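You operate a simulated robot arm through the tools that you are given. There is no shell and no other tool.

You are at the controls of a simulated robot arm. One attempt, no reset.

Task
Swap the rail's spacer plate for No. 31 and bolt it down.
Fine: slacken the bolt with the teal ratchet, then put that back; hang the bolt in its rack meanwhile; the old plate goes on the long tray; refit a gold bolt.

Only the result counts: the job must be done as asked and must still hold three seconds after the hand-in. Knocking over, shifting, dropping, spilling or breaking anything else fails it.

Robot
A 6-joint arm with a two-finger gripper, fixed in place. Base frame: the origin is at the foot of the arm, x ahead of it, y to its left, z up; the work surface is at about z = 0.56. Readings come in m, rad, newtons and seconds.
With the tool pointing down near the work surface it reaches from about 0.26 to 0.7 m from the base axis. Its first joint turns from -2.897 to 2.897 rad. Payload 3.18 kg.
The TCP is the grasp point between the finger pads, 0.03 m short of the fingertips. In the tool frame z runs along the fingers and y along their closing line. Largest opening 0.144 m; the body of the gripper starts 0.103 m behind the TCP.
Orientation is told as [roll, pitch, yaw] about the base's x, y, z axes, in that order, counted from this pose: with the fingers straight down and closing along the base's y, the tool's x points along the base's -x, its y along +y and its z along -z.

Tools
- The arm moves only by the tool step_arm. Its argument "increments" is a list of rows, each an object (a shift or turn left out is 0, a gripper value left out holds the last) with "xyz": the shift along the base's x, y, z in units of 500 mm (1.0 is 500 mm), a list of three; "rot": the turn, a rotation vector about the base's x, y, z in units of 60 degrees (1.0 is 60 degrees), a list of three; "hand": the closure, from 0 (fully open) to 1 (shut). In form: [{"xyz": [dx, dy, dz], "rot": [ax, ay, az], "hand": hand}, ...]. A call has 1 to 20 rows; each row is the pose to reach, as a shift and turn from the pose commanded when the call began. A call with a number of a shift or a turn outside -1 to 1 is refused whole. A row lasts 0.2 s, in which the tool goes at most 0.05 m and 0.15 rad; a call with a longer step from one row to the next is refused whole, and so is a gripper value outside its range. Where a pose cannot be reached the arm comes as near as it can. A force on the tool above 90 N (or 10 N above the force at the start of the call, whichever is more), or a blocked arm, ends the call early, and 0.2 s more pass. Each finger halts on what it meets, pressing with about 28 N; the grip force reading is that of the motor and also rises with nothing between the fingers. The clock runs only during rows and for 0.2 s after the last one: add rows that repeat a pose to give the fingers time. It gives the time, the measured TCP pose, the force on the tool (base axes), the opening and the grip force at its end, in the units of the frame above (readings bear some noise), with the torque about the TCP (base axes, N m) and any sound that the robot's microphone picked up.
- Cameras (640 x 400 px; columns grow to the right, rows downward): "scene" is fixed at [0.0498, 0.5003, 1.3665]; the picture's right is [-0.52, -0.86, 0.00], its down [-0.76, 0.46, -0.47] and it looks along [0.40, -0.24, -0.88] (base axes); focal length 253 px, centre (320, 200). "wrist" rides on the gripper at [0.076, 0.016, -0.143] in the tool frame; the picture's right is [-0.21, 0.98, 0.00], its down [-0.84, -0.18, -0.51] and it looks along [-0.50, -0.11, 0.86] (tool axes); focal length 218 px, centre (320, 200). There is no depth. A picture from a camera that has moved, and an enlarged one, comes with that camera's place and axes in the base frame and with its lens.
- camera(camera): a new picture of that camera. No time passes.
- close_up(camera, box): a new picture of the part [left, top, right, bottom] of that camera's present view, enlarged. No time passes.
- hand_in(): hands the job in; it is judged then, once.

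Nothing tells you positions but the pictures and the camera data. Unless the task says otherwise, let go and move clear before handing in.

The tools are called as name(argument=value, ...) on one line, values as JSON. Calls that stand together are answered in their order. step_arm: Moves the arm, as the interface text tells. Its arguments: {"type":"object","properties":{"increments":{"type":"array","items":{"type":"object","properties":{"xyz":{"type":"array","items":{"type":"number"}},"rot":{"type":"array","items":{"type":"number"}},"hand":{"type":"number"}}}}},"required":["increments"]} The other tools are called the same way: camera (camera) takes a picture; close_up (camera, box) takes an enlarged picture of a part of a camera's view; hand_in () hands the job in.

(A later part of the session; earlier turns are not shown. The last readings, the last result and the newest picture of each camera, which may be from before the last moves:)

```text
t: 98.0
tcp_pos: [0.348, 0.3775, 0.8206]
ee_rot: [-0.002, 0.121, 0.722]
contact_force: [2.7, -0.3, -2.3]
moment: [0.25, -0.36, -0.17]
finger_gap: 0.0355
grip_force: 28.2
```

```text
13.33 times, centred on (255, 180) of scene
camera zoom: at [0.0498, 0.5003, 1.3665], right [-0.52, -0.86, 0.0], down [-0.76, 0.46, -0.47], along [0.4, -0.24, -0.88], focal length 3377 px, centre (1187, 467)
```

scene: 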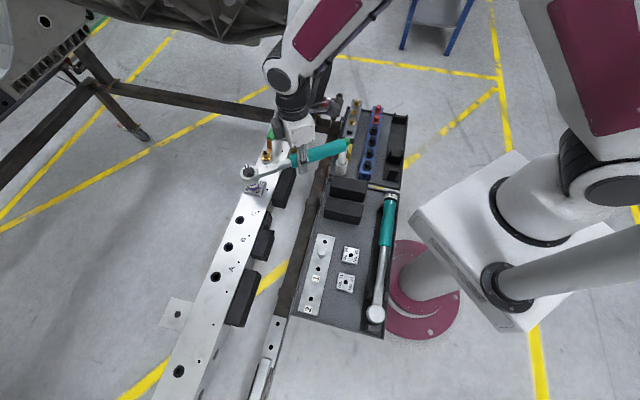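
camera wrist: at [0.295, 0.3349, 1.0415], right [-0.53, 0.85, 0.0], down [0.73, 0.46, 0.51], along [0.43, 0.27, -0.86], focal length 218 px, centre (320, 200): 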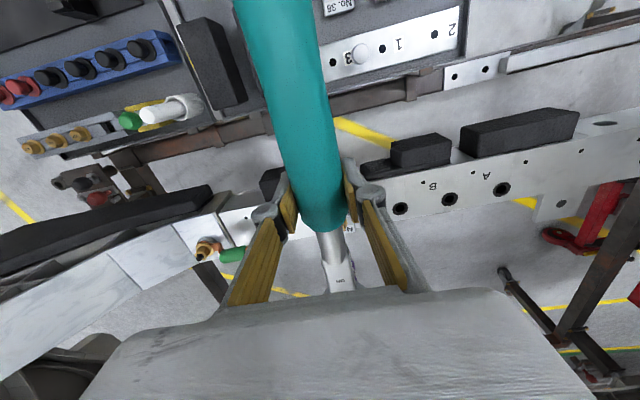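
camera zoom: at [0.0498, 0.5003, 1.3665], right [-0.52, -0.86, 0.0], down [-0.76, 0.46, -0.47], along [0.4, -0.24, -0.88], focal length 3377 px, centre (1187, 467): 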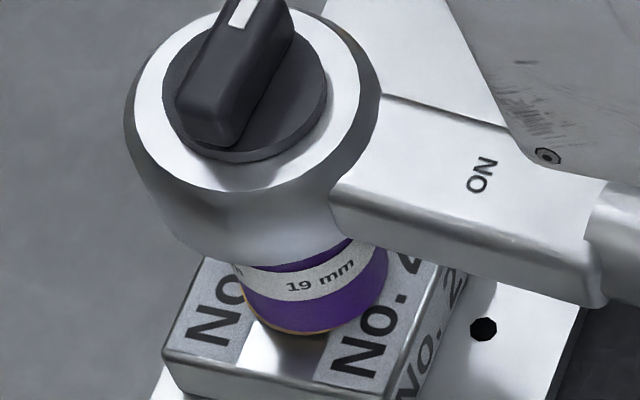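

Still free from 27° to 41° while fully seated. The 41–53° band hasn't been covered in this seated state, so I'll continue slowly counterclockwise through it.

step_arm(increments=[{"xyz": [0.0021, -0.0025, -0.001], "rot": [0, 0, 0.0119]}, {"xyz": [0.0043, -0.0049, -0.001], "rot": [0, 0, 0.0239]}, {"xyz": [0.0065, -0.0073, -0.001], "rot": [0, 0, 0.0358]}, {"xyz": [0.0087, -0.0098, -0.001], "rot": [0, 0, 0.0477]}, {"xyz": [0.0109, -0.0121, -0.001], "rot": [0, 0, 0.0597]}, {"xyz": [0.0132, -0.0144, -0.001], "rot": [0, 0, 0.0716]}, {"xyz": [0.0155, -0.0167, -0.001], "rot": [0, 0, 0.0836]}, {"xyz": [0.0179, -0.0189, -0.001], "rot": [0, 0, 0.0955]}, {"xyz": [0.0179, -0.0189, -0.001], "rot": [0, 0, 0.0955]}])

step_arm(increments=[{"xyz": [0.0024, -0.0022, 0], "rot": [0, 0, 0.0119]}, {"xyz": [0.0049, -0.0044, 0], "rot": [0, 0, 0.0239]}, {"xyz": [0.0073, -0.0065, 0], "rot": [0, 0, 0.0358]}, {"xyz": [0.0098, -0.0086, 0], "rot": [0, 0, 0.0477]}, {"xyz": [0.0123, -0.0107, 0], "rot": [0, 0, 0.0597]}, {"xyz": [0.0149, -0.0127, 0], "rot": [0, 0, 0.0716]}, {"xyz": [0.0174, -0.0147, 0], "rot": [0, 0, 0.0836]}, {"xyz": [0.02, -0.0166, 0], "rot": [0, 0, 0.0955]}, {"xyz": [0.02, -0.0166, 0], "rot": [0, 0, 0.0955]}])

close_up(camera="scene", box=[240, 165, 270, 195])

```text
t: 100.0
tcp_pos: [0.3563, 0.3678, 0.8181]
ee_rot: [0.0, 0.124, 0.82]
contact_force: [2.0, -0.7, -2.6]
moment: [0.23, -0.28, -0.22]
finger_gap: 0.0356
grip_force: 28.3
```

```text
t: 102.0
tcp_pos: [0.3659, 0.3586, 0.8175]
ee_rot: [0.0, 0.122, 0.921]
contact_force: [2.1, 0.3, -6.7]
moment: [-0.11, -0.03, -0.24]
finger_gap: 0.0356
grip_force: 28.1
```

```text
13.33 times, centred on (255, 180) of scene
camera zoom: at [0.0498, 0.5003, 1.3665], right [-0.52, -0.86, 0.0], down [-0.76, 0.46, -0.47], along [0.4, -0.24, -0.88], focal length 3377 px, centre (1187, 467)
```

zoom: 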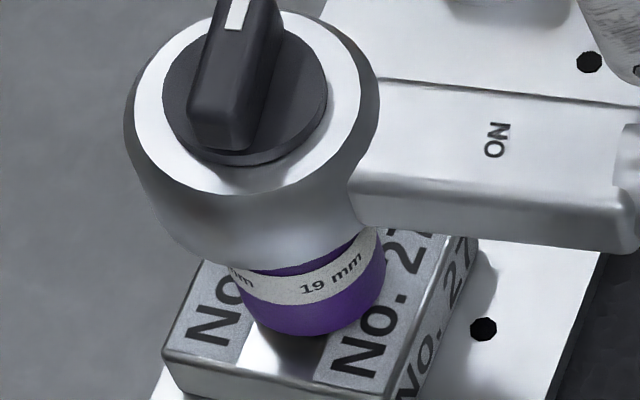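

The socket now covers the flange completely and there's no vertical contact, so it has dropped further. I'll lower slightly to confirm, then turn.

step_arm(increments=[{"xyz": [0, 0, -0.002]}, {"xyz": [0, 0, -0.003]}, {"xyz": [0, 0, -0.003]}])

step_arm(increments=[{"xyz": [0.0026, -0.002, 0], "rot": [0, 0, 0.0119]}, {"xyz": [0.0052, -0.0039, 0], "rot": [0, 0, 0.0239]}, {"xyz": [0.0079, -0.0058, 0], "rot": [0, 0, 0.0358]}, {"xyz": [0.0105, -0.0076, 0], "rot": [0, 0, 0.0477]}, {"xyz": [0.0105, -0.0076, 0], "rot": [0, 0, 0.0477]}])

close_up(camera="scene", box=[240, 165, 270, 195])

```text
t: 102.8
tcp_pos: [0.3653, 0.3584, 0.817]
ee_rot: [0.001, 0.122, 0.921]
contact_force: [0.2, -1.3, 0.9]
moment: [0.67, -0.62, -0.21]
finger_gap: 0.0355
grip_force: 28.2
```

```text
t: 104.0
tcp_pos: [0.3715, 0.3544, 0.8171]
ee_rot: [-0.001, 0.122, 0.971]
contact_force: [2.7, -1.8, -0.8]
moment: [0.51, -0.5, -0.3]
finger_gap: 0.0354
grip_force: 28.0
```

```text
13.33 times, centred on (255, 180) of scene
camera zoom: at [0.0498, 0.5003, 1.3665], right [-0.52, -0.86, 0.0], down [-0.76, 0.46, -0.47], along [0.4, -0.24, -0.88], focal length 3377 px, centre (1187, 467)
```

zoom: 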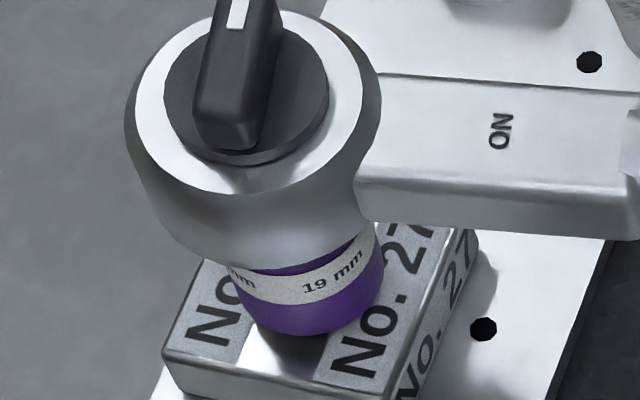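

step_arm(increments=[{"xyz": [0.0057, -0.004, 0], "rot": [0, 0, 0.0239]}, {"xyz": [0.0114, -0.0077, 0], "rot": [0, 0, 0.0477]}, {"xyz": [0.0171, -0.0112, 0], "rot": [0, 0, 0.0716]}, {"xyz": [0.0229, -0.0146, 0], "rot": [0, 0, 0.0955]}, {"xyz": [0.0229, -0.0146, 0], "rot": [0, 0, 0.0955]}])

step_arm(increments=[{"xyz": [0.0059, -0.0031, 0], "rot": [0, 0, 0.0239]}, {"xyz": [0.0119, -0.0061, 0], "rot": [0, 0, 0.0477]}, {"xyz": [0.0179, -0.0089, 0], "rot": [0, 0, 0.0716]}, {"xyz": [0.024, -0.0116, 0], "rot": [0, 0, 0.0955]}, {"xyz": [0.024, -0.0116, 0], "rot": [0, 0, 0.0955]}])

close_up(camera="scene", box=[240, 165, 270, 195])

```text
t: 105.2
tcp_pos: [0.3834, 0.3477, 0.8163]
ee_rot: [-0.001, 0.124, 1.07]
contact_force: [1.4, -1.9, -1.5]
moment: [0.37, -0.35, -0.38]
finger_gap: 0.0358
grip_force: 27.8
```

```text
t: 106.4
tcp_pos: [0.3937, 0.3429, 0.8167]
ee_rot: [0.0, 0.124, 1.172]
contact_force: [2.3, -0.9, -5.1]
moment: [-0.04, -0.11, -0.3]
finger_gap: 0.0355
grip_force: 27.7
```

```text
13.33 times, centred on (255, 180) of scene
camera zoom: at [0.0498, 0.5003, 1.3665], right [-0.52, -0.86, 0.0], down [-0.76, 0.46, -0.47], along [0.4, -0.24, -0.88], focal length 3377 px, centre (1187, 467)
```

zoom: 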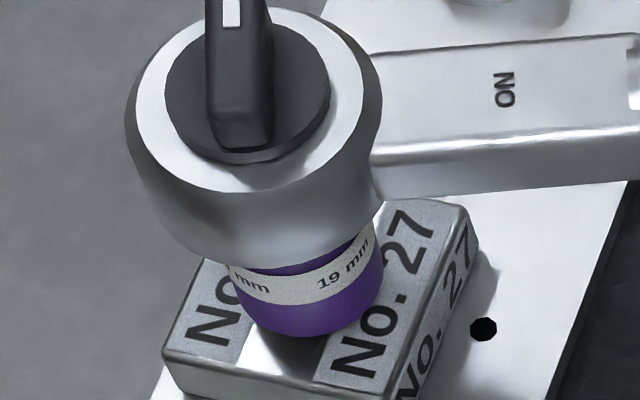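

It is fully down on the flange. I'll lift and see whether the bolt turned this time.

step_arm(increments=[{"xyz": [0, 0, 0.015]}, {"xyz": [0, 0, 0.04]}, {"xyz": [0, 0, 0.07]}, {"xyz": [0, 0, 0.1]}, {"xyz": [0, 0, 0.1]}])

close_up(camera="scene", box=[245, 175, 265, 195])

```text
t: 107.6
tcp_pos: [0.3944, 0.3421, 0.8672]
ee_rot: [-0.001, 0.124, 1.171]
contact_force: [-0.1, 0.7, -6.5]
moment: [-0.13, 0.06, -0.05]
finger_gap: 0.0355
grip_force: 28.5
```

```text
16.00 times, centred on (255, 185) of scene
camera zoom: at [0.0498, 0.5003, 1.3665], right [-0.52, -0.86, 0.0], down [-0.76, 0.46, -0.47], along [0.4, -0.24, -0.88], focal length 4052 px, centre (1360, 440)
```

zoom: 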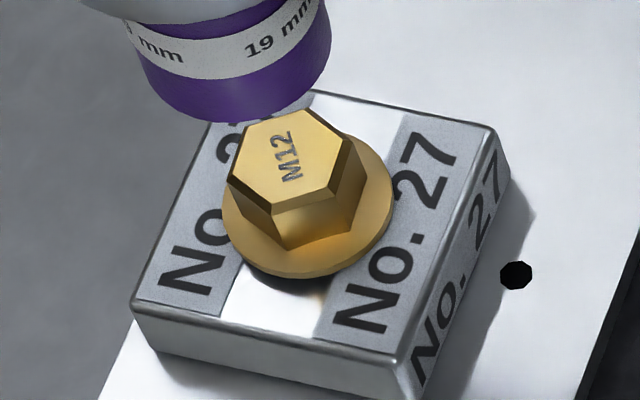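

The bolt has turned counterclockwise and now sits slightly higher, so the ratchet did engage and slacken it. I'll look closer at it.

close_up(camera="scene", box=[247, 177, 263, 193])

close_up(camera="wrist", box=[310, 200, 380, 290])

```text
16.00 times, centred on (255, 185) of scene
camera zoom: at [0.0498, 0.5003, 1.3665], right [-0.52, -0.86, 0.0], down [-0.76, 0.46, -0.47], along [0.4, -0.24, -0.88], focal length 4052 px, centre (1360, 440)
```

zoom: 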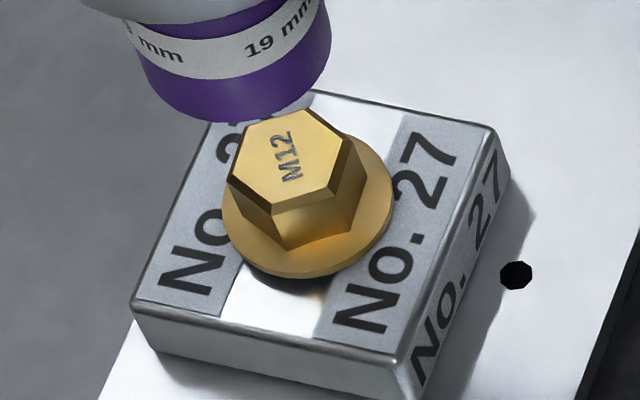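

```text
4.44 times, centred on (345, 245) of wrist
camera zoom: at [0.3576, 0.2936, 1.0184], right [-0.82, 0.57, -0.03], down [0.52, 0.76, 0.4], along [0.25, 0.31, -0.92], focal length 970 px, centre (209, 0)
```

zoom: 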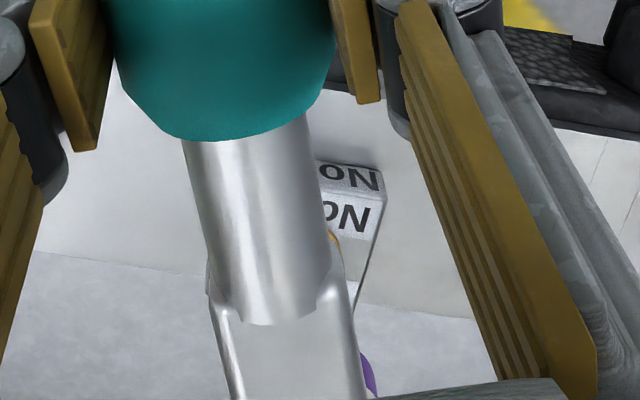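

To learn how the thread behaves, I'll put the socket back straight down and take another counterclockwise stroke.

step_arm(increments=[{"xyz": [0, 0, -0.03]}, {"xyz": [0, 0, -0.06]}, {"xyz": [0, 0, -0.08]}, {"xyz": [0, 0, -0.09]}, {"xyz": [0, 0, -0.095]}, {"xyz": [0, 0, -0.095]}])

close_up(camera="scene", box=[240, 165, 270, 195])

```text
t: 109.0
tcp_pos: [0.3953, 0.3426, 0.8186]
ee_rot: [0.001, 0.123, 1.171]
contact_force: [1.9, -0.8, -6.5]
moment: [-0.1, -0.06, -0.3]
finger_gap: 0.0356
grip_force: 27.9
```

```text
13.33 times, centred on (255, 180) of scene
camera zoom: at [0.0498, 0.5003, 1.3665], right [-0.52, -0.86, 0.0], down [-0.76, 0.46, -0.47], along [0.4, -0.24, -0.88], focal length 3377 px, centre (1187, 467)
```

zoom: 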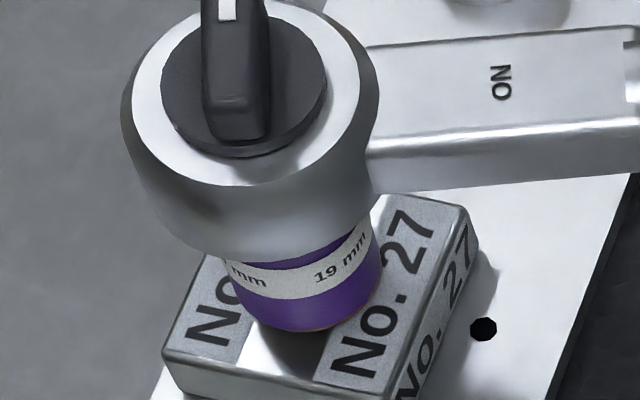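

step_arm(increments=[{"xyz": [0.0073, -0.003, 0], "rot": [0, 0, 0.0282]}, {"xyz": [0.0147, -0.0057, 0], "rot": [0, 0, 0.0563]}, {"xyz": [0.0223, -0.0083, 0], "rot": [0, 0, 0.085]}, {"xyz": [0.03, -0.0106, 0], "rot": [0, 0, 0.1136]}, {"xyz": [0.0377, -0.0127, 0], "rot": [0, 0, 0.1423]}, {"xyz": [0.0455, -0.0146, 0], "rot": [0, 0, 0.1709]}, {"xyz": [0.0533, -0.0162, 0], "rot": [0, 0, 0.1996]}, {"xyz": [0.0612, -0.0176, 0], "rot": [0, 0, 0.2282]}, {"xyz": [0.0612, -0.0176, 0], "rot": [0, 0, 0.2282]}])

close_up(camera="scene", box=[240, 165, 270, 195])

```text
t: 111.0
tcp_pos: [0.4247, 0.3335, 0.8186]
ee_rot: [0.0, 0.125, 1.411]
contact_force: [2.7, -0.7, -7.3]
moment: [-0.21, -0.09, -0.37]
finger_gap: 0.0356
grip_force: 27.6
```

```text
13.33 times, centred on (255, 180) of scene
camera zoom: at [0.0498, 0.5003, 1.3665], right [-0.52, -0.86, 0.0], down [-0.76, 0.46, -0.47], along [0.4, -0.24, -0.88], focal length 3377 px, centre (1187, 467)
```

zoom: 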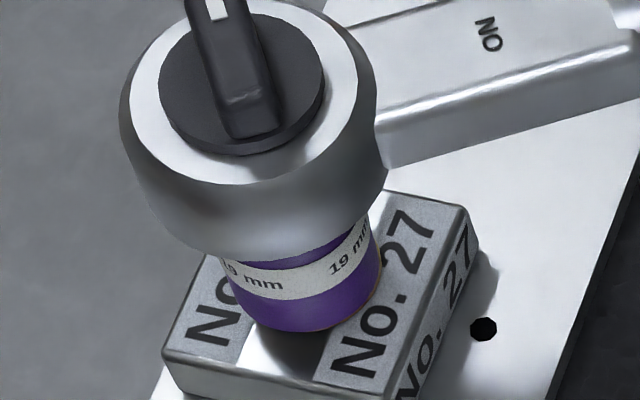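

Turned another 14°. I'll lift and inspect the bolt again.

step_arm(increments=[{"xyz": [0, 0, 0.015]}, {"xyz": [0, 0, 0.04]}, {"xyz": [0, 0, 0.07]}, {"xyz": [0, 0, 0.1]}, {"xyz": [0, 0, 0.12]}, {"xyz": [0, 0, 0.12]}])

close_up(camera="scene", box=[245, 175, 265, 195])

```text
t: 112.4
tcp_pos: [0.4261, 0.3336, 0.8791]
ee_rot: [0.0, 0.126, 1.41]
contact_force: [0.5, 0.0, -6.3]
moment: [-0.16, 0.02, 0.02]
finger_gap: 0.0356
grip_force: 28.0
```

```text
16.00 times, centred on (255, 185) of scene
camera zoom: at [0.0498, 0.5003, 1.3665], right [-0.52, -0.86, 0.0], down [-0.76, 0.46, -0.47], along [0.4, -0.24, -0.88], focal length 4052 px, centre (1360, 440)
```

zoom: 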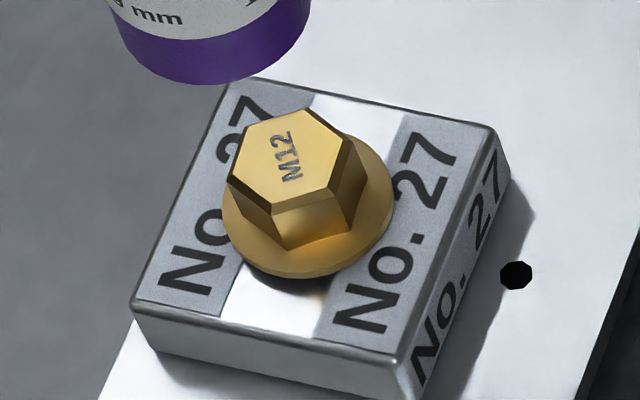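

The second stroke changed nothing further: the bolt is already slack and standing proud. Next I'll return the ratchet to its cradle, first checking its pitch in the grip.

close_up(camera="wrist", box=[300, 200, 380, 300])

step_arm(increments=[{"xyz": [0, 0, 0.03]}, {"xyz": [0.004, -0.03, 0.042], "rot": [0, 0, 0.03]}, {"xyz": [0.01, -0.09, 0.042], "rot": [0, 0, 0.09]}, {"xyz": [0.016, -0.15, 0.042], "rot": [0, 0, 0.15]}, {"xyz": [0.022, -0.21, 0.042], "rot": [0, 0, 0.21]}, {"xyz": [0.029, -0.27, 0.042], "rot": [0, 0, 0.27]}, {"xyz": [0.036, -0.33, 0.042], "rot": [0, 0, 0.33]}, {"xyz": [0.042, -0.39, 0.042], "rot": [0, 0, 0.39]}, {"xyz": [0.049, -0.45, 0.042], "rot": [0, 0, 0.45]}, {"xyz": [0.056, -0.51, 0.042], "rot": [0, 0, 0.51]}, {"xyz": [0.062, -0.57, 0.042], "rot": [0, 0, 0.57]}, {"xyz": [0.069, -0.63, 0.042], "rot": [0, 0, 0.63]}, {"xyz": [0.075, -0.69, 0.042], "rot": [0, 0, 0.69]}, {"xyz": [0.082, -0.75, 0.042], "rot": [0, 0, 0.75]}, {"xyz": [0.089, -0.81, 0.042], "rot": [0, 0, 0.81]}, {"xyz": [0.094, -0.86, 0.042], "rot": [0, 0, 0.86]}, {"xyz": [0.097, -0.893, 0.042], "rot": [0, 0, 0.888]}, {"xyz": [0.097, -0.893, 0.042], "rot": [0, 0, 0.888]}])

camera(camera="scene")

camera(camera="wrist")

```text
4.00 times, centred on (340, 250) of wrist
camera zoom: at [0.4005, 0.2776, 1.0312], right [-0.93, 0.36, -0.03], down [0.32, 0.86, 0.4], along [0.17, 0.36, -0.92], focal length 873 px, centre (240, 0)
```

zoom: 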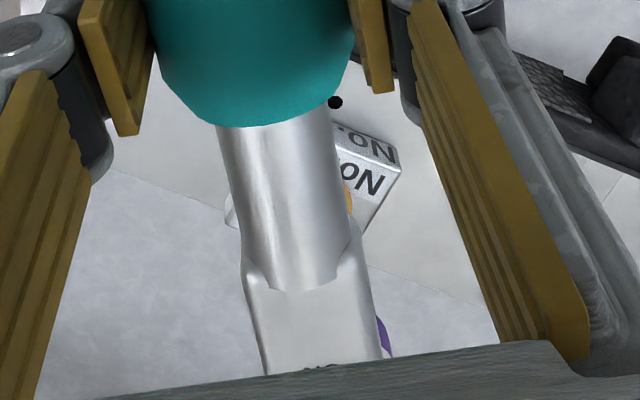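

```text
t: 116.2
tcp_pos: [0.4749, -0.1137, 0.8999]
ee_rot: [-0.001, 0.123, 2.34]
contact_force: [-0.1, 0.2, -6.3]
moment: [-0.11, -0.11, 0.02]
finger_gap: 0.0354
grip_force: 28.2
```

```text
taken
```

scene: 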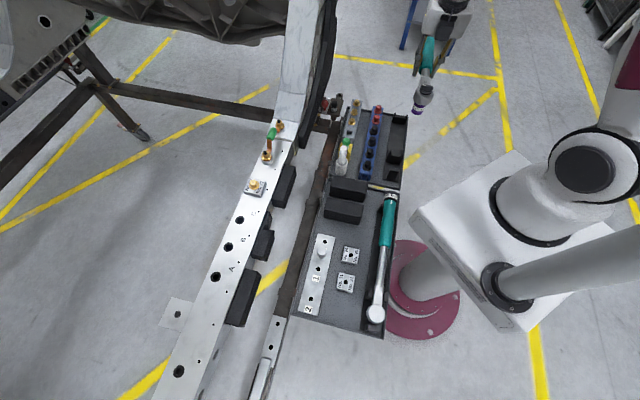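

```text
taken
camera wrist: at [0.5038, -0.168, 1.0517], right [-0.85, -0.53, -0.03], down [-0.5, 0.77, 0.4], along [-0.19, 0.35, -0.92], focal length 218 px, centre (320, 200)
```

wrist: 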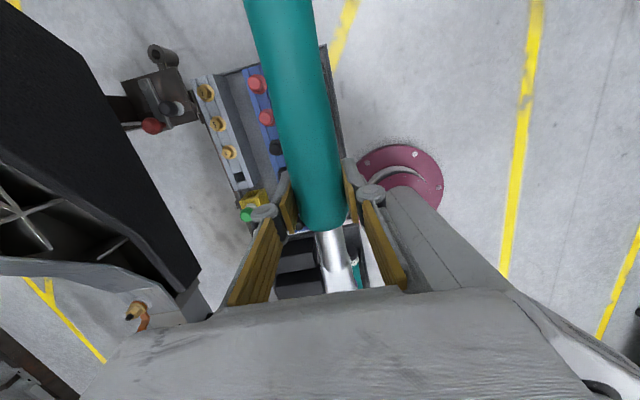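

I'm above the cradle with the ratchet level. I'll lower it to just above the posts and compare with the original picture.

step_arm(increments=[{"xyz": [0, 0, -0.03]}, {"xyz": [0, 0, -0.08]}, {"xyz": [0, 0, -0.14]}, {"xyz": [0, 0, -0.2]}, {"xyz": [0, 0, -0.26]}, {"xyz": [0, 0, -0.32]}, {"xyz": [0, 0, -0.37]}, {"xyz": [0, 0, -0.42]}, {"xyz": [0, 0, -0.45]}, {"xyz": [0, 0, -0.46]}, {"xyz": [0, 0, -0.46]}])

close_up(camera="scene", box=[375, 130, 415, 190])

close_up(camera="wrist", box=[270, 0, 400, 300])

```text
t: 118.6
tcp_pos: [0.4745, -0.1135, 0.671]
ee_rot: [0.0, 0.125, 2.34]
contact_force: [0.2, 0.3, -6.3]
moment: [-0.13, -0.13, 0.0]
finger_gap: 0.0355
grip_force: 28.6
```

```text
6.67 times, centred on (395, 160) of scene
camera zoom: at [0.0498, 0.5003, 1.3665], right [-0.52, -0.86, 0.0], down [-0.76, 0.46, -0.47], along [0.4, -0.24, -0.88], focal length 1688 px, centre (-180, 467)
```

zoom: 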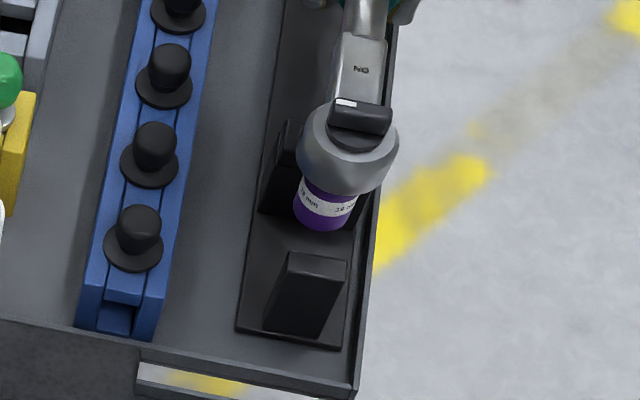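

```text
1.33 times, centred on (335, 150) of wrist
camera zoom: at [0.5032, -0.1672, 0.8218], right [-0.85, -0.53, -0.03], down [-0.5, 0.77, 0.4], along [-0.19, 0.35, -0.92], focal length 291 px, centre (300, 267)
```

zoom: 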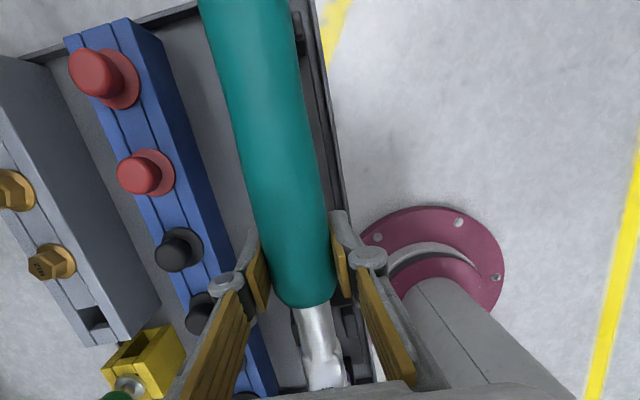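

The comparison shows the ratchet is about 2.7° head-up relative to its original cradle pose. I'll trim that tilt and re-measure before setting it down.

step_arm(increments=[{"rot": [-0.0323, -0.0313, 0]}, {"rot": [-0.0323, -0.0313, 0]}])

close_up(camera="scene", box=[375, 130, 415, 190])

close_up(camera="scene", box=[360, 80, 440, 180])

```text
t: 119.2
tcp_pos: [0.4729, -0.1142, 0.67]
ee_rot: [0.005, 0.14, 2.338]
contact_force: [0.1, -0.9, -6.9]
moment: [-0.09, -0.08, 0.02]
finger_gap: 0.0354
grip_force: 28.0
```

```text
6.67 times, centred on (395, 160) of scene
camera zoom: at [0.0498, 0.5003, 1.3665], right [-0.52, -0.86, 0.0], down [-0.76, 0.46, -0.47], along [0.4, -0.24, -0.88], focal length 1688 px, centre (-180, 467)
```

zoom: 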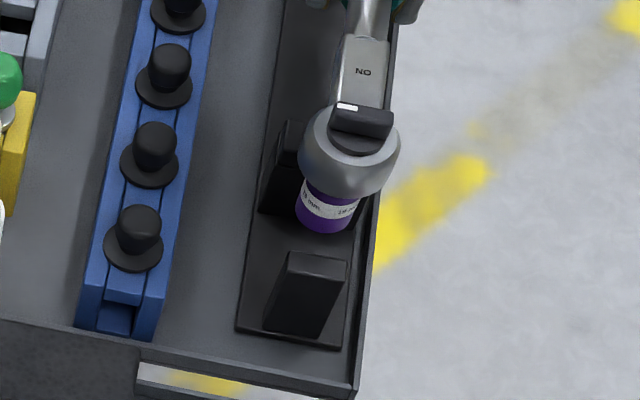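

```text
4.00 times, centred on (400, 130) of scene
camera zoom: at [0.0498, 0.5003, 1.3665], right [-0.52, -0.86, 0.0], down [-0.76, 0.46, -0.47], along [0.4, -0.24, -0.88], focal length 1013 px, centre (0, 480)
```

zoom: 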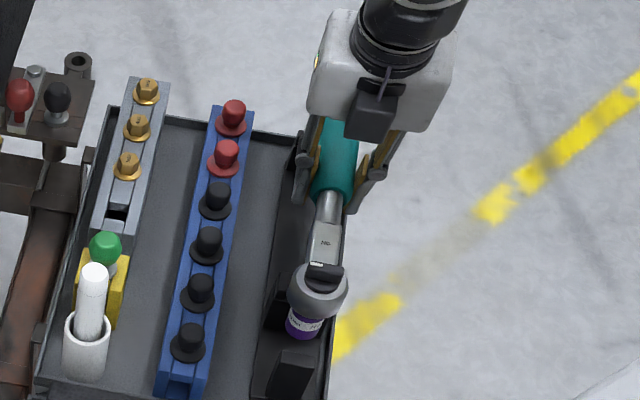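

step_arm(increments=[{"xyz": [0, 0, 0]}, {"xyz": [0, 0, 0]}])

```text
t: 119.8
tcp_pos: [0.4735, -0.1138, 0.6703]
ee_rot: [0.004, 0.141, 2.339]
contact_force: [-0.7, -0.1, -6.7]
moment: [-0.12, -0.08, 0.01]
finger_gap: 0.0356
grip_force: 28.2
```

The arm is at a tilt limit here (about 8°), leaving the head roughly 1.6° high, which the cradle itself can level. I'll take the command back to what is reachable and lower gently towards the seat.

step_arm(increments=[{"rot": [0.0215, 0.0208, 0]}, {"rot": [0.0215, 0.0208, -0.0], "xyz": [0, 0, -0.02]}, {"rot": [0.0215, 0.0208, 0], "xyz": [0, 0, -0.04]}, {"rot": [0.0215, 0.0208, 0], "xyz": [0, 0, -0.06]}, {"rot": [0.0215, 0.0208, 0], "xyz": [0, 0, -0.06]}])

close_up(camera="scene", box=[375, 130, 415, 190])

```text
t: 121.0
tcp_pos: [0.4742, -0.1133, 0.6404]
ee_rot: [0.0, 0.14, 2.339]
contact_force: [0.1, 0.2, -7.3]
moment: [-0.1, -0.09, 0.01]
finger_gap: 0.0355
grip_force: 27.6
```

```text
6.67 times, centred on (395, 160) of scene
camera zoom: at [0.0498, 0.5003, 1.3665], right [-0.52, -0.86, 0.0], down [-0.76, 0.46, -0.47], along [0.4, -0.24, -0.88], focal length 1688 px, centre (-180, 467)
```

zoom: 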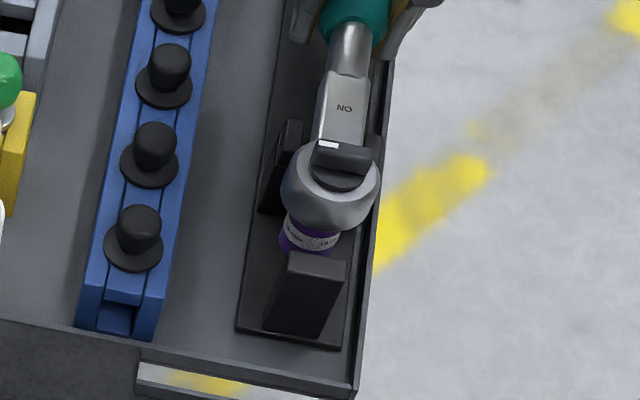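

The head is about 3 mm to one side, meaning the ratchet yawed about 1.3° in my grip during the stroke. I'll correct the yaw and check again.

step_arm(increments=[{"rot": [0, 0, 0.0217], "xyz": [-0.001, -0.0006, 0]}, {"rot": [0, 0, 0.0217], "xyz": [-0.001, -0.0006, 0]}, {"rot": [0, 0, 0.0217], "xyz": [-0.001, -0.0006, 0]}])

close_up(camera="scene", box=[375, 130, 415, 190])

```text
t: 121.8
tcp_pos: [0.4746, -0.1142, 0.641]
ee_rot: [0.001, 0.139, 2.361]
contact_force: [0.0, 0.1, -7.4]
moment: [-0.11, -0.12, -0.01]
finger_gap: 0.0356
grip_force: 28.2
```

```text
6.67 times, centred on (395, 160) of scene
camera zoom: at [0.0498, 0.5003, 1.3665], right [-0.52, -0.86, 0.0], down [-0.76, 0.46, -0.47], along [0.4, -0.24, -0.88], focal length 1688 px, centre (-180, 467)
```

zoom: 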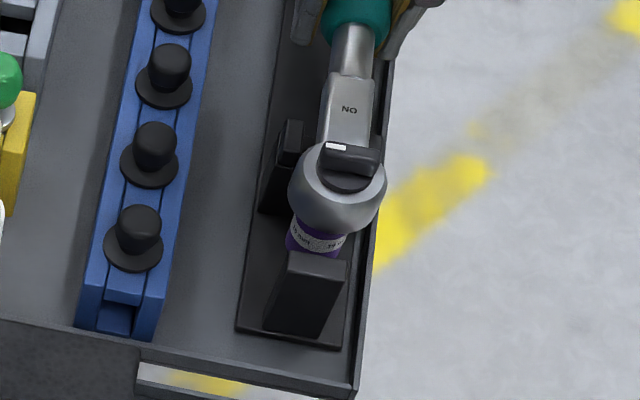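

Now within about 1 mm. I'll lower in small steps watching for contact.

step_arm(increments=[{"xyz": [0, 0, -0.01], "rot": [0, 0, -0.004]}, {"xyz": [0, 0, -0.018], "rot": [0, 0, -0.004]}, {"xyz": [0, 0, -0.024], "rot": [0, 0, -0.004]}, {"xyz": [0, 0, -0.024], "rot": [0, 0, -0.004]}])

step_arm(increments=[{"xyz": [0, 0, -0.006]}, {"xyz": [0, 0, -0.01]}, {"xyz": [0, 0, -0.01]}])

close_up(camera="scene", box=[375, 130, 415, 190])

```text
t: 122.8
tcp_pos: [0.4737, -0.1149, 0.6287]
ee_rot: [-0.001, 0.141, 2.358]
contact_force: [0.5, 0.0, -6.8]
moment: [-0.12, -0.12, 0.01]
finger_gap: 0.0355
grip_force: 27.9
```

```text
t: 123.6
tcp_pos: [0.4734, -0.1145, 0.6241]
ee_rot: [0.0, 0.139, 2.358]
contact_force: [0.5, 0.0, -6.7]
moment: [-0.08, -0.1, 0.0]
finger_gap: 0.0356
grip_force: 28.1
```

```text
6.67 times, centred on (395, 160) of scene
camera zoom: at [0.0498, 0.5003, 1.3665], right [-0.52, -0.86, 0.0], down [-0.76, 0.46, -0.47], along [0.4, -0.24, -0.88], focal length 1688 px, centre (-180, 467)
```

zoom: 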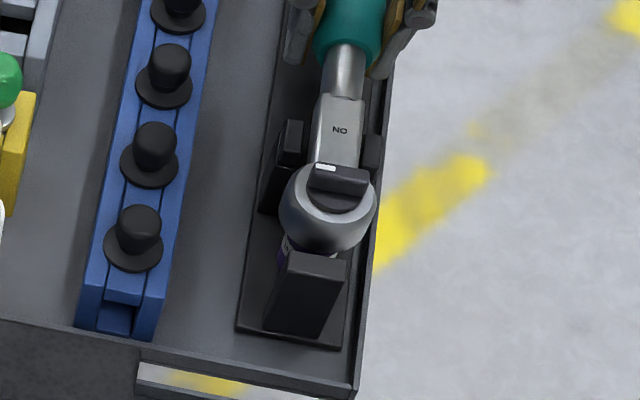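

The lateral match is now exact. I'll lower the last few millimetres to seat it.

step_arm(increments=[{"xyz": [0, 0, -0.004]}, {"xyz": [0, 0, -0.008]}, {"xyz": [0, 0, -0.011]}, {"xyz": [0, 0, -0.011]}])

close_up(camera="scene", box=[375, 130, 415, 190])

```text
t: 124.6
tcp_pos: [0.4734, -0.1144, 0.6193]
ee_rot: [0.0, 0.14, 2.357]
contact_force: [-11.8, 2.3, 30.8]
moment: [-0.11, 0.18, 0.04]
finger_gap: 0.0355
grip_force: 27.4
```

```text
6.67 times, centred on (395, 160) of scene
camera zoom: at [0.0498, 0.5003, 1.3665], right [-0.52, -0.86, 0.0], down [-0.76, 0.46, -0.47], along [0.4, -0.24, -0.88], focal length 1688 px, centre (-180, 467)
```

zoom: 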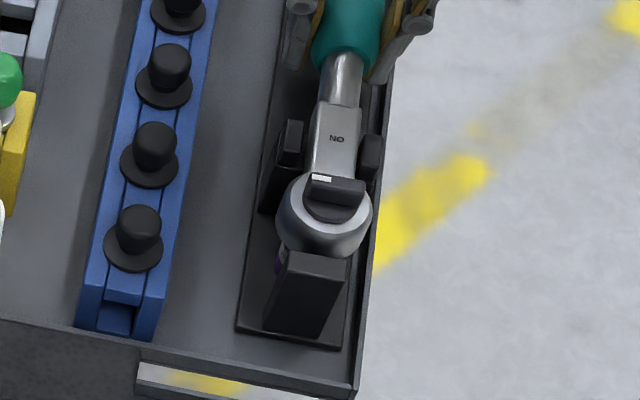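

The picture matches the original seating within a pixel or two. I'll relieve the pressure by 1 mm and open the fingers.

step_arm(increments=[{"xyz": [0, 0, 0.002]}, {"xyz": [0, 0, 0.002]}])

step_arm(increments=[{"hand": 0.7}, {"hand": 0.6}, {"hand": 0.5}, {"hand": 0.5}])

close_up(camera="scene", box=[375, 130, 415, 190])

camera(camera="wrist")

```text
t: 125.2
tcp_pos: [0.4728, -0.113, 0.619]
ee_rot: [0.0, 0.139, 2.358]
contact_force: [-4.0, -0.2, 13.9]
moment: [-0.15, -0.11, -0.02]
finger_gap: 0.0358
grip_force: 27.6
```

```text
t: 126.2
tcp_pos: [0.4733, -0.1138, 0.6191]
ee_rot: [-0.001, 0.139, 2.359]
contact_force: [-0.4, -0.3, -0.1]
moment: [-0.02, -0.02, 0.04]
finger_gap: 0.0722
grip_force: 0.1
```

```text
6.67 times, centred on (395, 160) of scene
camera zoom: at [0.0498, 0.5003, 1.3665], right [-0.52, -0.86, 0.0], down [-0.76, 0.46, -0.47], along [0.4, -0.24, -0.88], focal length 1688 px, centre (-180, 467)
```

zoom: 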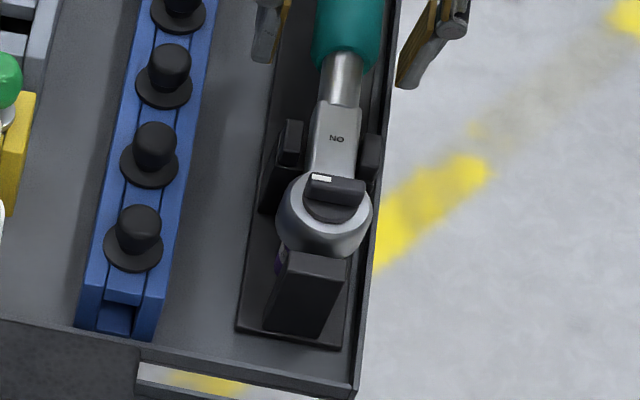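

```text
taken
camera wrist: at [0.5022, -0.1652, 0.7714], right [-0.84, -0.55, -0.03], down [-0.51, 0.77, 0.39], along [-0.19, 0.34, -0.92], focal length 218 px, centre (320, 200)
```

wrist: 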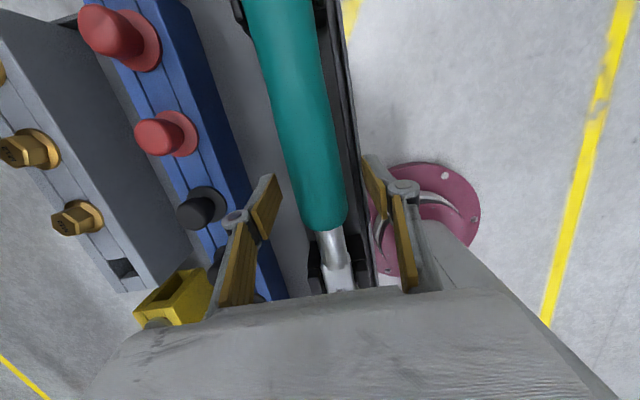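

The ratchet is back in its cradle and released. I'll lift clear, untilt, and look at the gold bolt rack.

step_arm(increments=[{"xyz": [0, 0, 0.05]}, {"xyz": [0, 0, 0.13]}, {"xyz": [0, 0, 0.2], "rot": [0.03, 0.03, 0]}, {"xyz": [0, 0, 0.27], "rot": [0.065, 0.065, 0]}, {"xyz": [0, 0, 0.3], "rot": [0.0937, 0.094, 0]}, {"xyz": [0, 0, 0.3], "rot": [0.0937, 0.094, 0]}])

camera(camera="wrist")

close_up(camera="scene", box=[375, 90, 425, 190])

close_up(camera="scene", box=[330, 95, 375, 165])

```text
t: 127.6
tcp_pos: [0.4719, -0.1136, 0.7691]
ee_rot: [0.001, 0.0, 2.359]
contact_force: [-0.1, 0.0, 0.1]
moment: [0.05, 0.01, -0.01]
finger_gap: 0.0719
grip_force: 0.1
```

```text
taken
camera wrist: at [0.5166, -0.1801, 0.9118], right [-0.84, -0.55, 0.0], down [-0.47, 0.72, 0.51], along [-0.28, 0.43, -0.86], focal length 218 px, centre (320, 200)
```

wrist: 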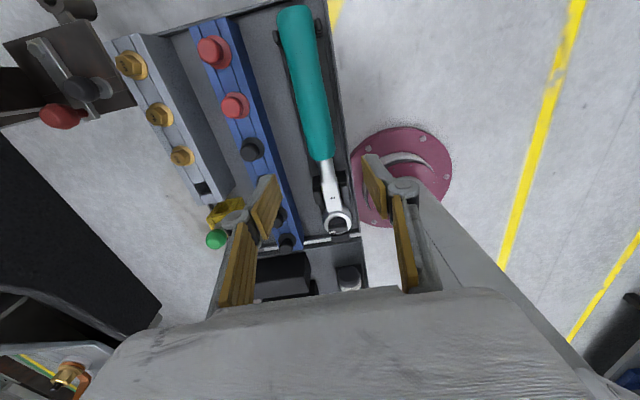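

```text
4.00 times, centred on (400, 140) of scene
camera zoom: at [0.0498, 0.5003, 1.3665], right [-0.52, -0.86, 0.0], down [-0.76, 0.46, -0.47], along [0.4, -0.24, -0.88], focal length 1013 px, centre (0, 440)
```

zoom: 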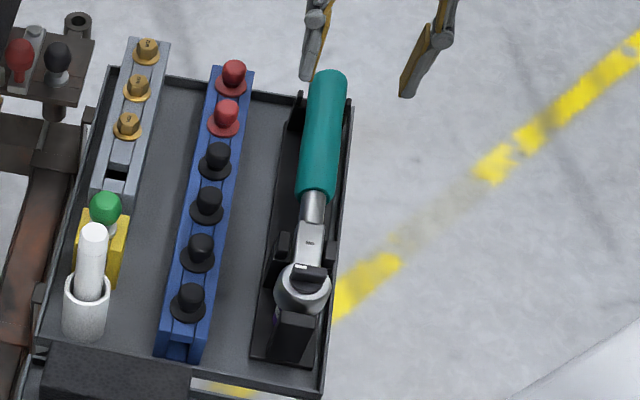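

```text
5.71 times, centred on (352, 130) of scene
camera zoom: at [0.0498, 0.5003, 1.3665], right [-0.52, -0.86, 0.0], down [-0.76, 0.46, -0.47], along [0.4, -0.24, -0.88], focal length 1447 px, centre (134, 600)
```

zoom: 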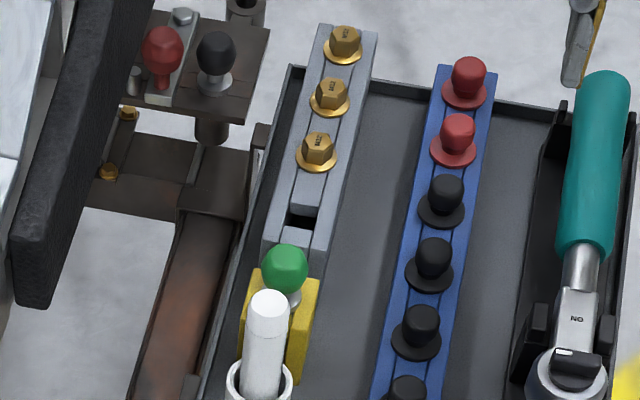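

The gray rack's fourth position is an empty square hole near (0.58, 0.045, 0.626). I'll go up and over to the slack bolt, with the closing line across its flats.

step_arm(increments=[{"xyz": [0, 0, 0.08]}, {"xyz": [0, 0, 0.17]}, {"xyz": [0, 0.02, 0.26]}, {"xyz": [-0.003, 0.08, 0.3]}, {"xyz": [-0.006, 0.16, 0.3]}, {"xyz": [-0.01, 0.24, 0.3], "rot": [0, 0, -0.02]}, {"xyz": [-0.013, 0.32, 0.3], "rot": [0, 0, -0.04]}, {"xyz": [-0.016, 0.4, 0.3], "rot": [0, 0, -0.059]}, {"xyz": [-0.02, 0.48, 0.3], "rot": [0, 0, -0.059]}, {"xyz": [-0.023, 0.56, 0.3], "rot": [0, 0, -0.059]}, {"xyz": [-0.026, 0.64, 0.3], "rot": [0, 0, -0.059]}, {"xyz": [-0.03, 0.72, 0.3], "rot": [0, 0, -0.059]}, {"xyz": [-0.033, 0.8, 0.3], "rot": [0, 0, -0.059]}, {"xyz": [-0.036, 0.88, 0.3], "rot": [0, 0, -0.059]}, {"xyz": [-0.04, 0.96, 0.3], "rot": [0, 0, -0.059]}, {"xyz": [-0.04, 1.0, 0.3], "rot": [0, 0, -0.059]}, {"xyz": [-0.04, 1.0, 0.3], "rot": [0, 0, -0.059]}])

step_arm(increments=[{"xyz": [-0.003, 0.08, 0]}, {"xyz": [-0.006, 0.155, 0]}, {"xyz": [-0.006, 0.155, 0]}])

camera(camera="wrist")

camera(camera="scene")

```text
t: 131.2
tcp_pos: [0.4512, 0.3847, 0.914]
ee_rot: [-0.007, -0.001, 2.296]
contact_force: [-0.5, 0.2, -1.0]
moment: [0.02, -0.03, 0.0]
finger_gap: 0.0722
grip_force: 0.0
out of reach, approached as far as the arm can: row 16, 17
```

```text
t: 132.0
tcp_pos: [0.4303, 0.4438, 0.8935]
ee_rot: [-0.02, -0.001, 2.294]
contact_force: [0.0, -0.7, -0.3]
moment: [-0.02, -0.01, 0.0]
finger_gap: 0.0721
grip_force: 0.1
out of reach, approached as far as the arm can: row 1, 2, 3
```

```text
taken
camera wrist: at [0.4676, 0.373, 1.0358], right [-0.87, -0.49, -0.02], down [-0.43, 0.74, 0.51], along [-0.24, 0.45, -0.86], focal length 218 px, centre (320, 200)
```

wrist: 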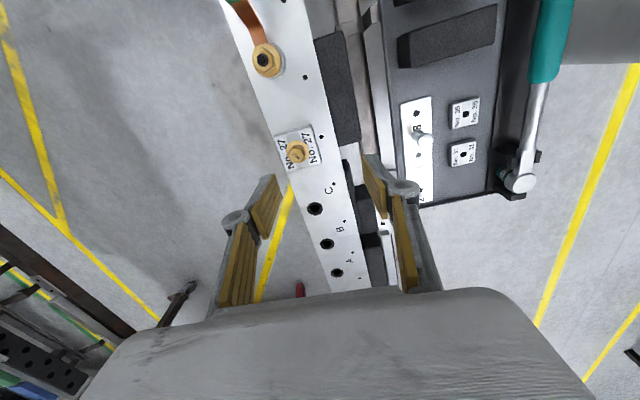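

```text
taken
```

scene: 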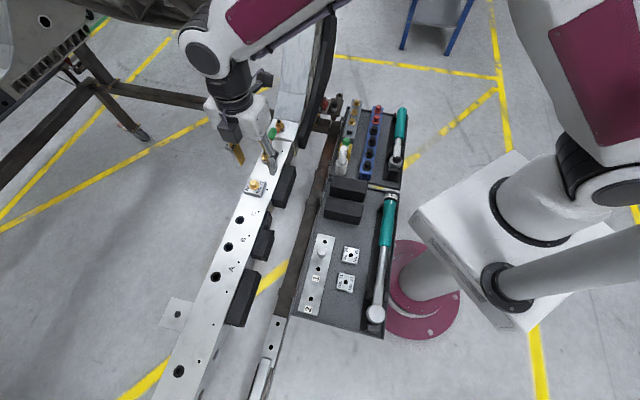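

At this height the bolt is just out of reach; lower down it should be reachable. I'll descend while staying clear.

step_arm(increments=[{"xyz": [0, 0, -0.06]}, {"xyz": [0, 0, -0.12]}, {"xyz": [0, 0, -0.12]}])

close_up(camera="wrist", box=[240, 80, 380, 240])

```text
t: 132.8
tcp_pos: [0.43, 0.4424, 0.8336]
ee_rot: [0.0, 0.001, 2.295]
contact_force: [0.0, 0.2, -0.4]
moment: [-0.04, 0.01, 0.01]
finger_gap: 0.0721
grip_force: 0.2
```

```text
2.50 times, centred on (310, 160) of wrist
camera zoom: at [0.4697, 0.3742, 0.9771], right [-0.87, -0.49, 0.0], down [-0.42, 0.75, 0.51], along [-0.25, 0.44, -0.86], focal length 546 px, centre (345, 300)
```

zoom: 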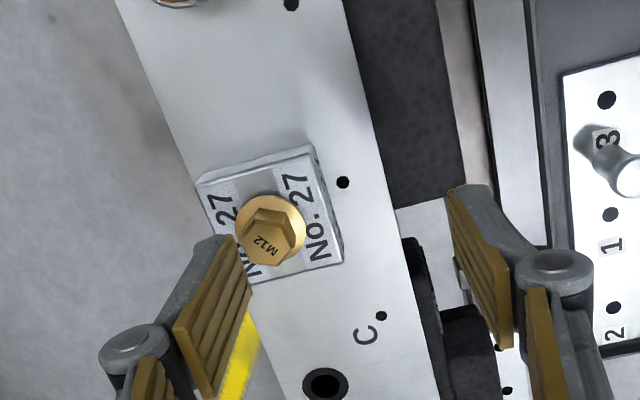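

The bolt axis works out at about (0.4493, 0.4649), matching the ratchet data, with the hex top near z=0.78. I'll zoom in for the hex orientation.

close_up(camera="wrist", box=[270, 150, 320, 200])

```text
8.00 times, centred on (295, 175) of wrist
camera zoom: at [0.4697, 0.3742, 0.9771], right [-0.87, -0.49, 0.0], down [-0.42, 0.75, 0.51], along [-0.25, 0.44, -0.86], focal length 1746 px, centre (520, 400)
```

zoom: 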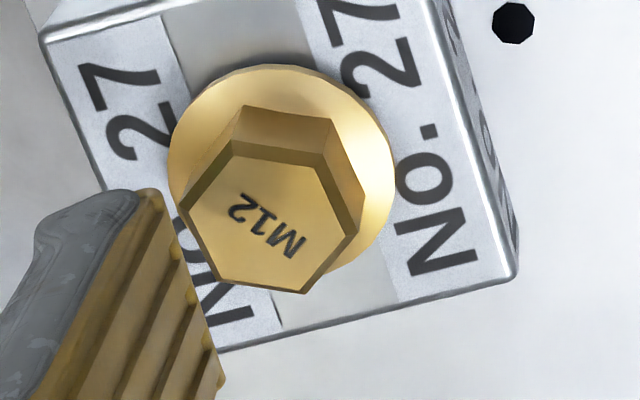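

Hex flats face 50° (mod 60°), so I'll turn to yaw 140° to grip across flats and centre over the bolt, staying above it.

step_arm(increments=[{"xyz": [0, 0, 0.03]}, {"xyz": [0.02, 0.023, 0.03], "rot": [0, 0, 0.07]}, {"xyz": [0.04, 0.0466, 0.03], "rot": [0, 0, 0.1413]}, {"xyz": [0.04, 0.0466, 0.03], "rot": [0, 0, 0.1413]}])

camera(camera="wrist")

close_up(camera="wrist", box=[280, 120, 360, 220])

```text
t: 133.8
tcp_pos: [0.4484, 0.465, 0.8479]
ee_rot: [-0.009, 0.0, 2.444]
contact_force: [0.1, 0.1, 0.4]
moment: [0.02, 0.0, 0.03]
finger_gap: 0.0724
grip_force: 0.1
out of reach, approached as far as the arm can: row 3, 4
```

```text
taken
camera wrist: at [0.4968, 0.4018, 0.99], right [-0.79, -0.62, -0.01], down [-0.53, 0.68, 0.51], along [-0.31, 0.41, -0.86], focal length 218 px, centre (320, 200)
```

wrist: 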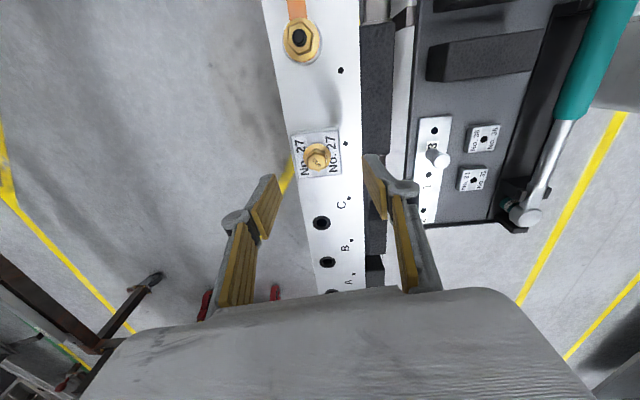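

```text
4.00 times, centred on (320, 170) of wrist
camera zoom: at [0.4968, 0.4018, 0.99], right [-0.79, -0.62, -0.01], down [-0.53, 0.68, 0.51], along [-0.31, 0.41, -0.86], focal length 873 px, centre (320, 320)
```

zoom: 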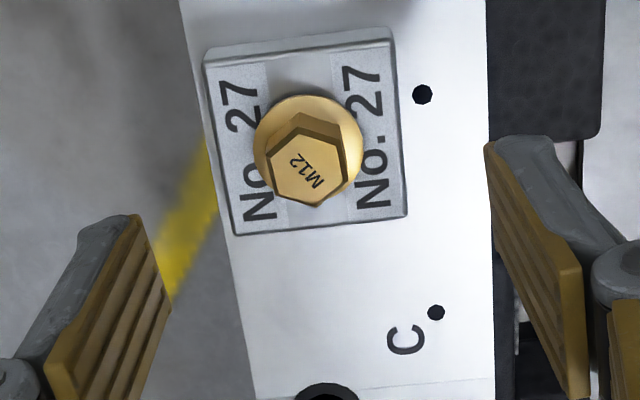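

Almost on the axis. I'll apply a small correction and go down beside the hex.

step_arm(increments=[{"xyz": [0, 0, -0.03]}, {"xyz": [0.005, 0.004, -0.05]}, {"xyz": [0.005, 0.004, -0.06]}, {"xyz": [0.005, 0.004, -0.06]}])

close_up(camera="wrist", box=[260, 120, 380, 240])

close_up(camera="scene", box=[235, 160, 275, 200])

```text
t: 134.8
tcp_pos: [0.4517, 0.4657, 0.8167]
ee_rot: [-0.001, 0.0, 2.443]
contact_force: [-0.4, 0.2, -0.1]
moment: [0.02, 0.01, 0.03]
finger_gap: 0.072
grip_force: 0.0
```

```text
3.33 times, centred on (320, 180) of wrist
camera zoom: at [0.5001, 0.4041, 0.9603], right [-0.79, -0.62, 0.0], down [-0.53, 0.68, 0.51], along [-0.31, 0.4, -0.86], focal length 728 px, centre (320, 267)
```

zoom: 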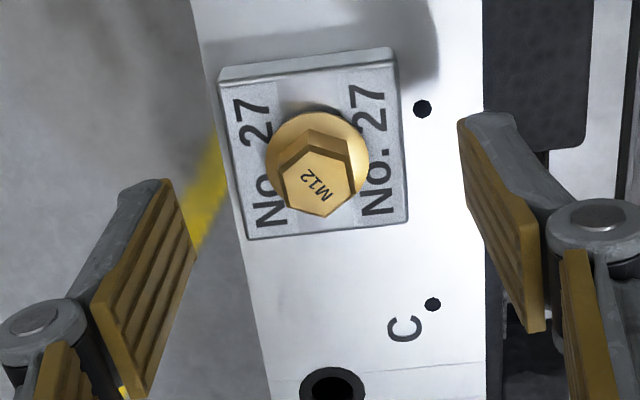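

```text
10.00 times, centred on (255, 180) of scene
camera zoom: at [0.0498, 0.5003, 1.3665], right [-0.52, -0.86, 0.0], down [-0.76, 0.46, -0.47], along [0.4, -0.24, -0.88], focal length 2533 px, centre (970, 400)
```

zoom: 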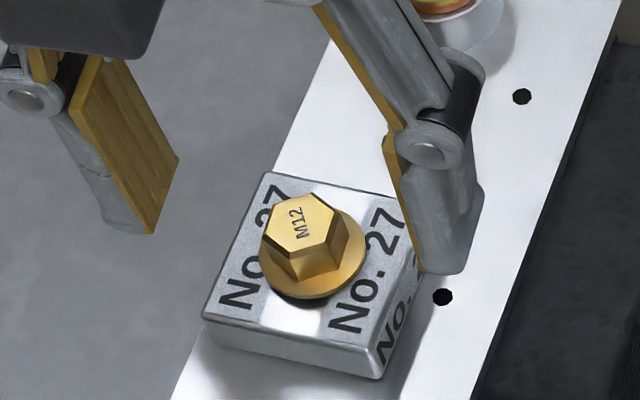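

Centred within 1 mm. I'll lower so the fingertips sit just above the flange, then close on the hex.

step_arm(increments=[{"xyz": [0, 0, -0.008]}, {"xyz": [0, 0, -0.017]}, {"xyz": [0, 0, -0.017]}])

step_arm(increments=[{"hand": 0.65}, {"hand": 0.8}, {"hand": 1.0}, {"hand": 1.0}, {"hand": 1.0}])

close_up(camera="scene", box=[235, 160, 275, 200])

close_up(camera="wrist", box=[260, 120, 380, 240])

```text
t: 135.6
tcp_pos: [0.4518, 0.4667, 0.8083]
ee_rot: [0.0, 0.001, 2.443]
contact_force: [-0.1, -0.3, -0.5]
moment: [-0.01, -0.02, -0.02]
finger_gap: 0.0719
grip_force: 0.0
```

```text
t: 136.8
tcp_pos: [0.4524, 0.4674, 0.809]
ee_rot: [-0.002, -0.001, 2.442]
contact_force: [8.0, 10.1, -5.3]
moment: [0.23, -0.16, -0.04]
finger_gap: 0.0194
grip_force: 28.0
```

```text
10.00 times, centred on (255, 180) of scene
camera zoom: at [0.0498, 0.5003, 1.3665], right [-0.52, -0.86, 0.0], down [-0.76, 0.46, -0.47], along [0.4, -0.24, -0.88], focal length 2533 px, centre (970, 400)
```

zoom: 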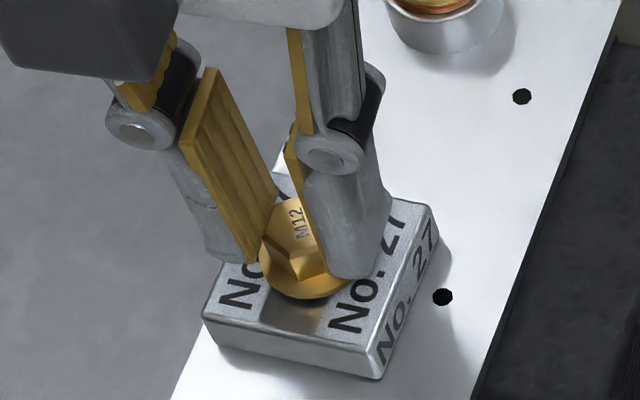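

```text
3.33 times, centred on (320, 180) of wrist
camera zoom: at [0.5003, 0.4045, 0.952], right [-0.79, -0.62, 0.0], down [-0.53, 0.68, 0.51], along [-0.31, 0.4, -0.86], focal length 728 px, centre (320, 267)
```

zoom: 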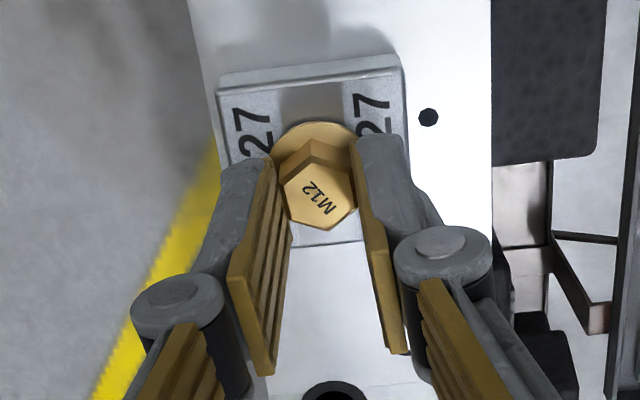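

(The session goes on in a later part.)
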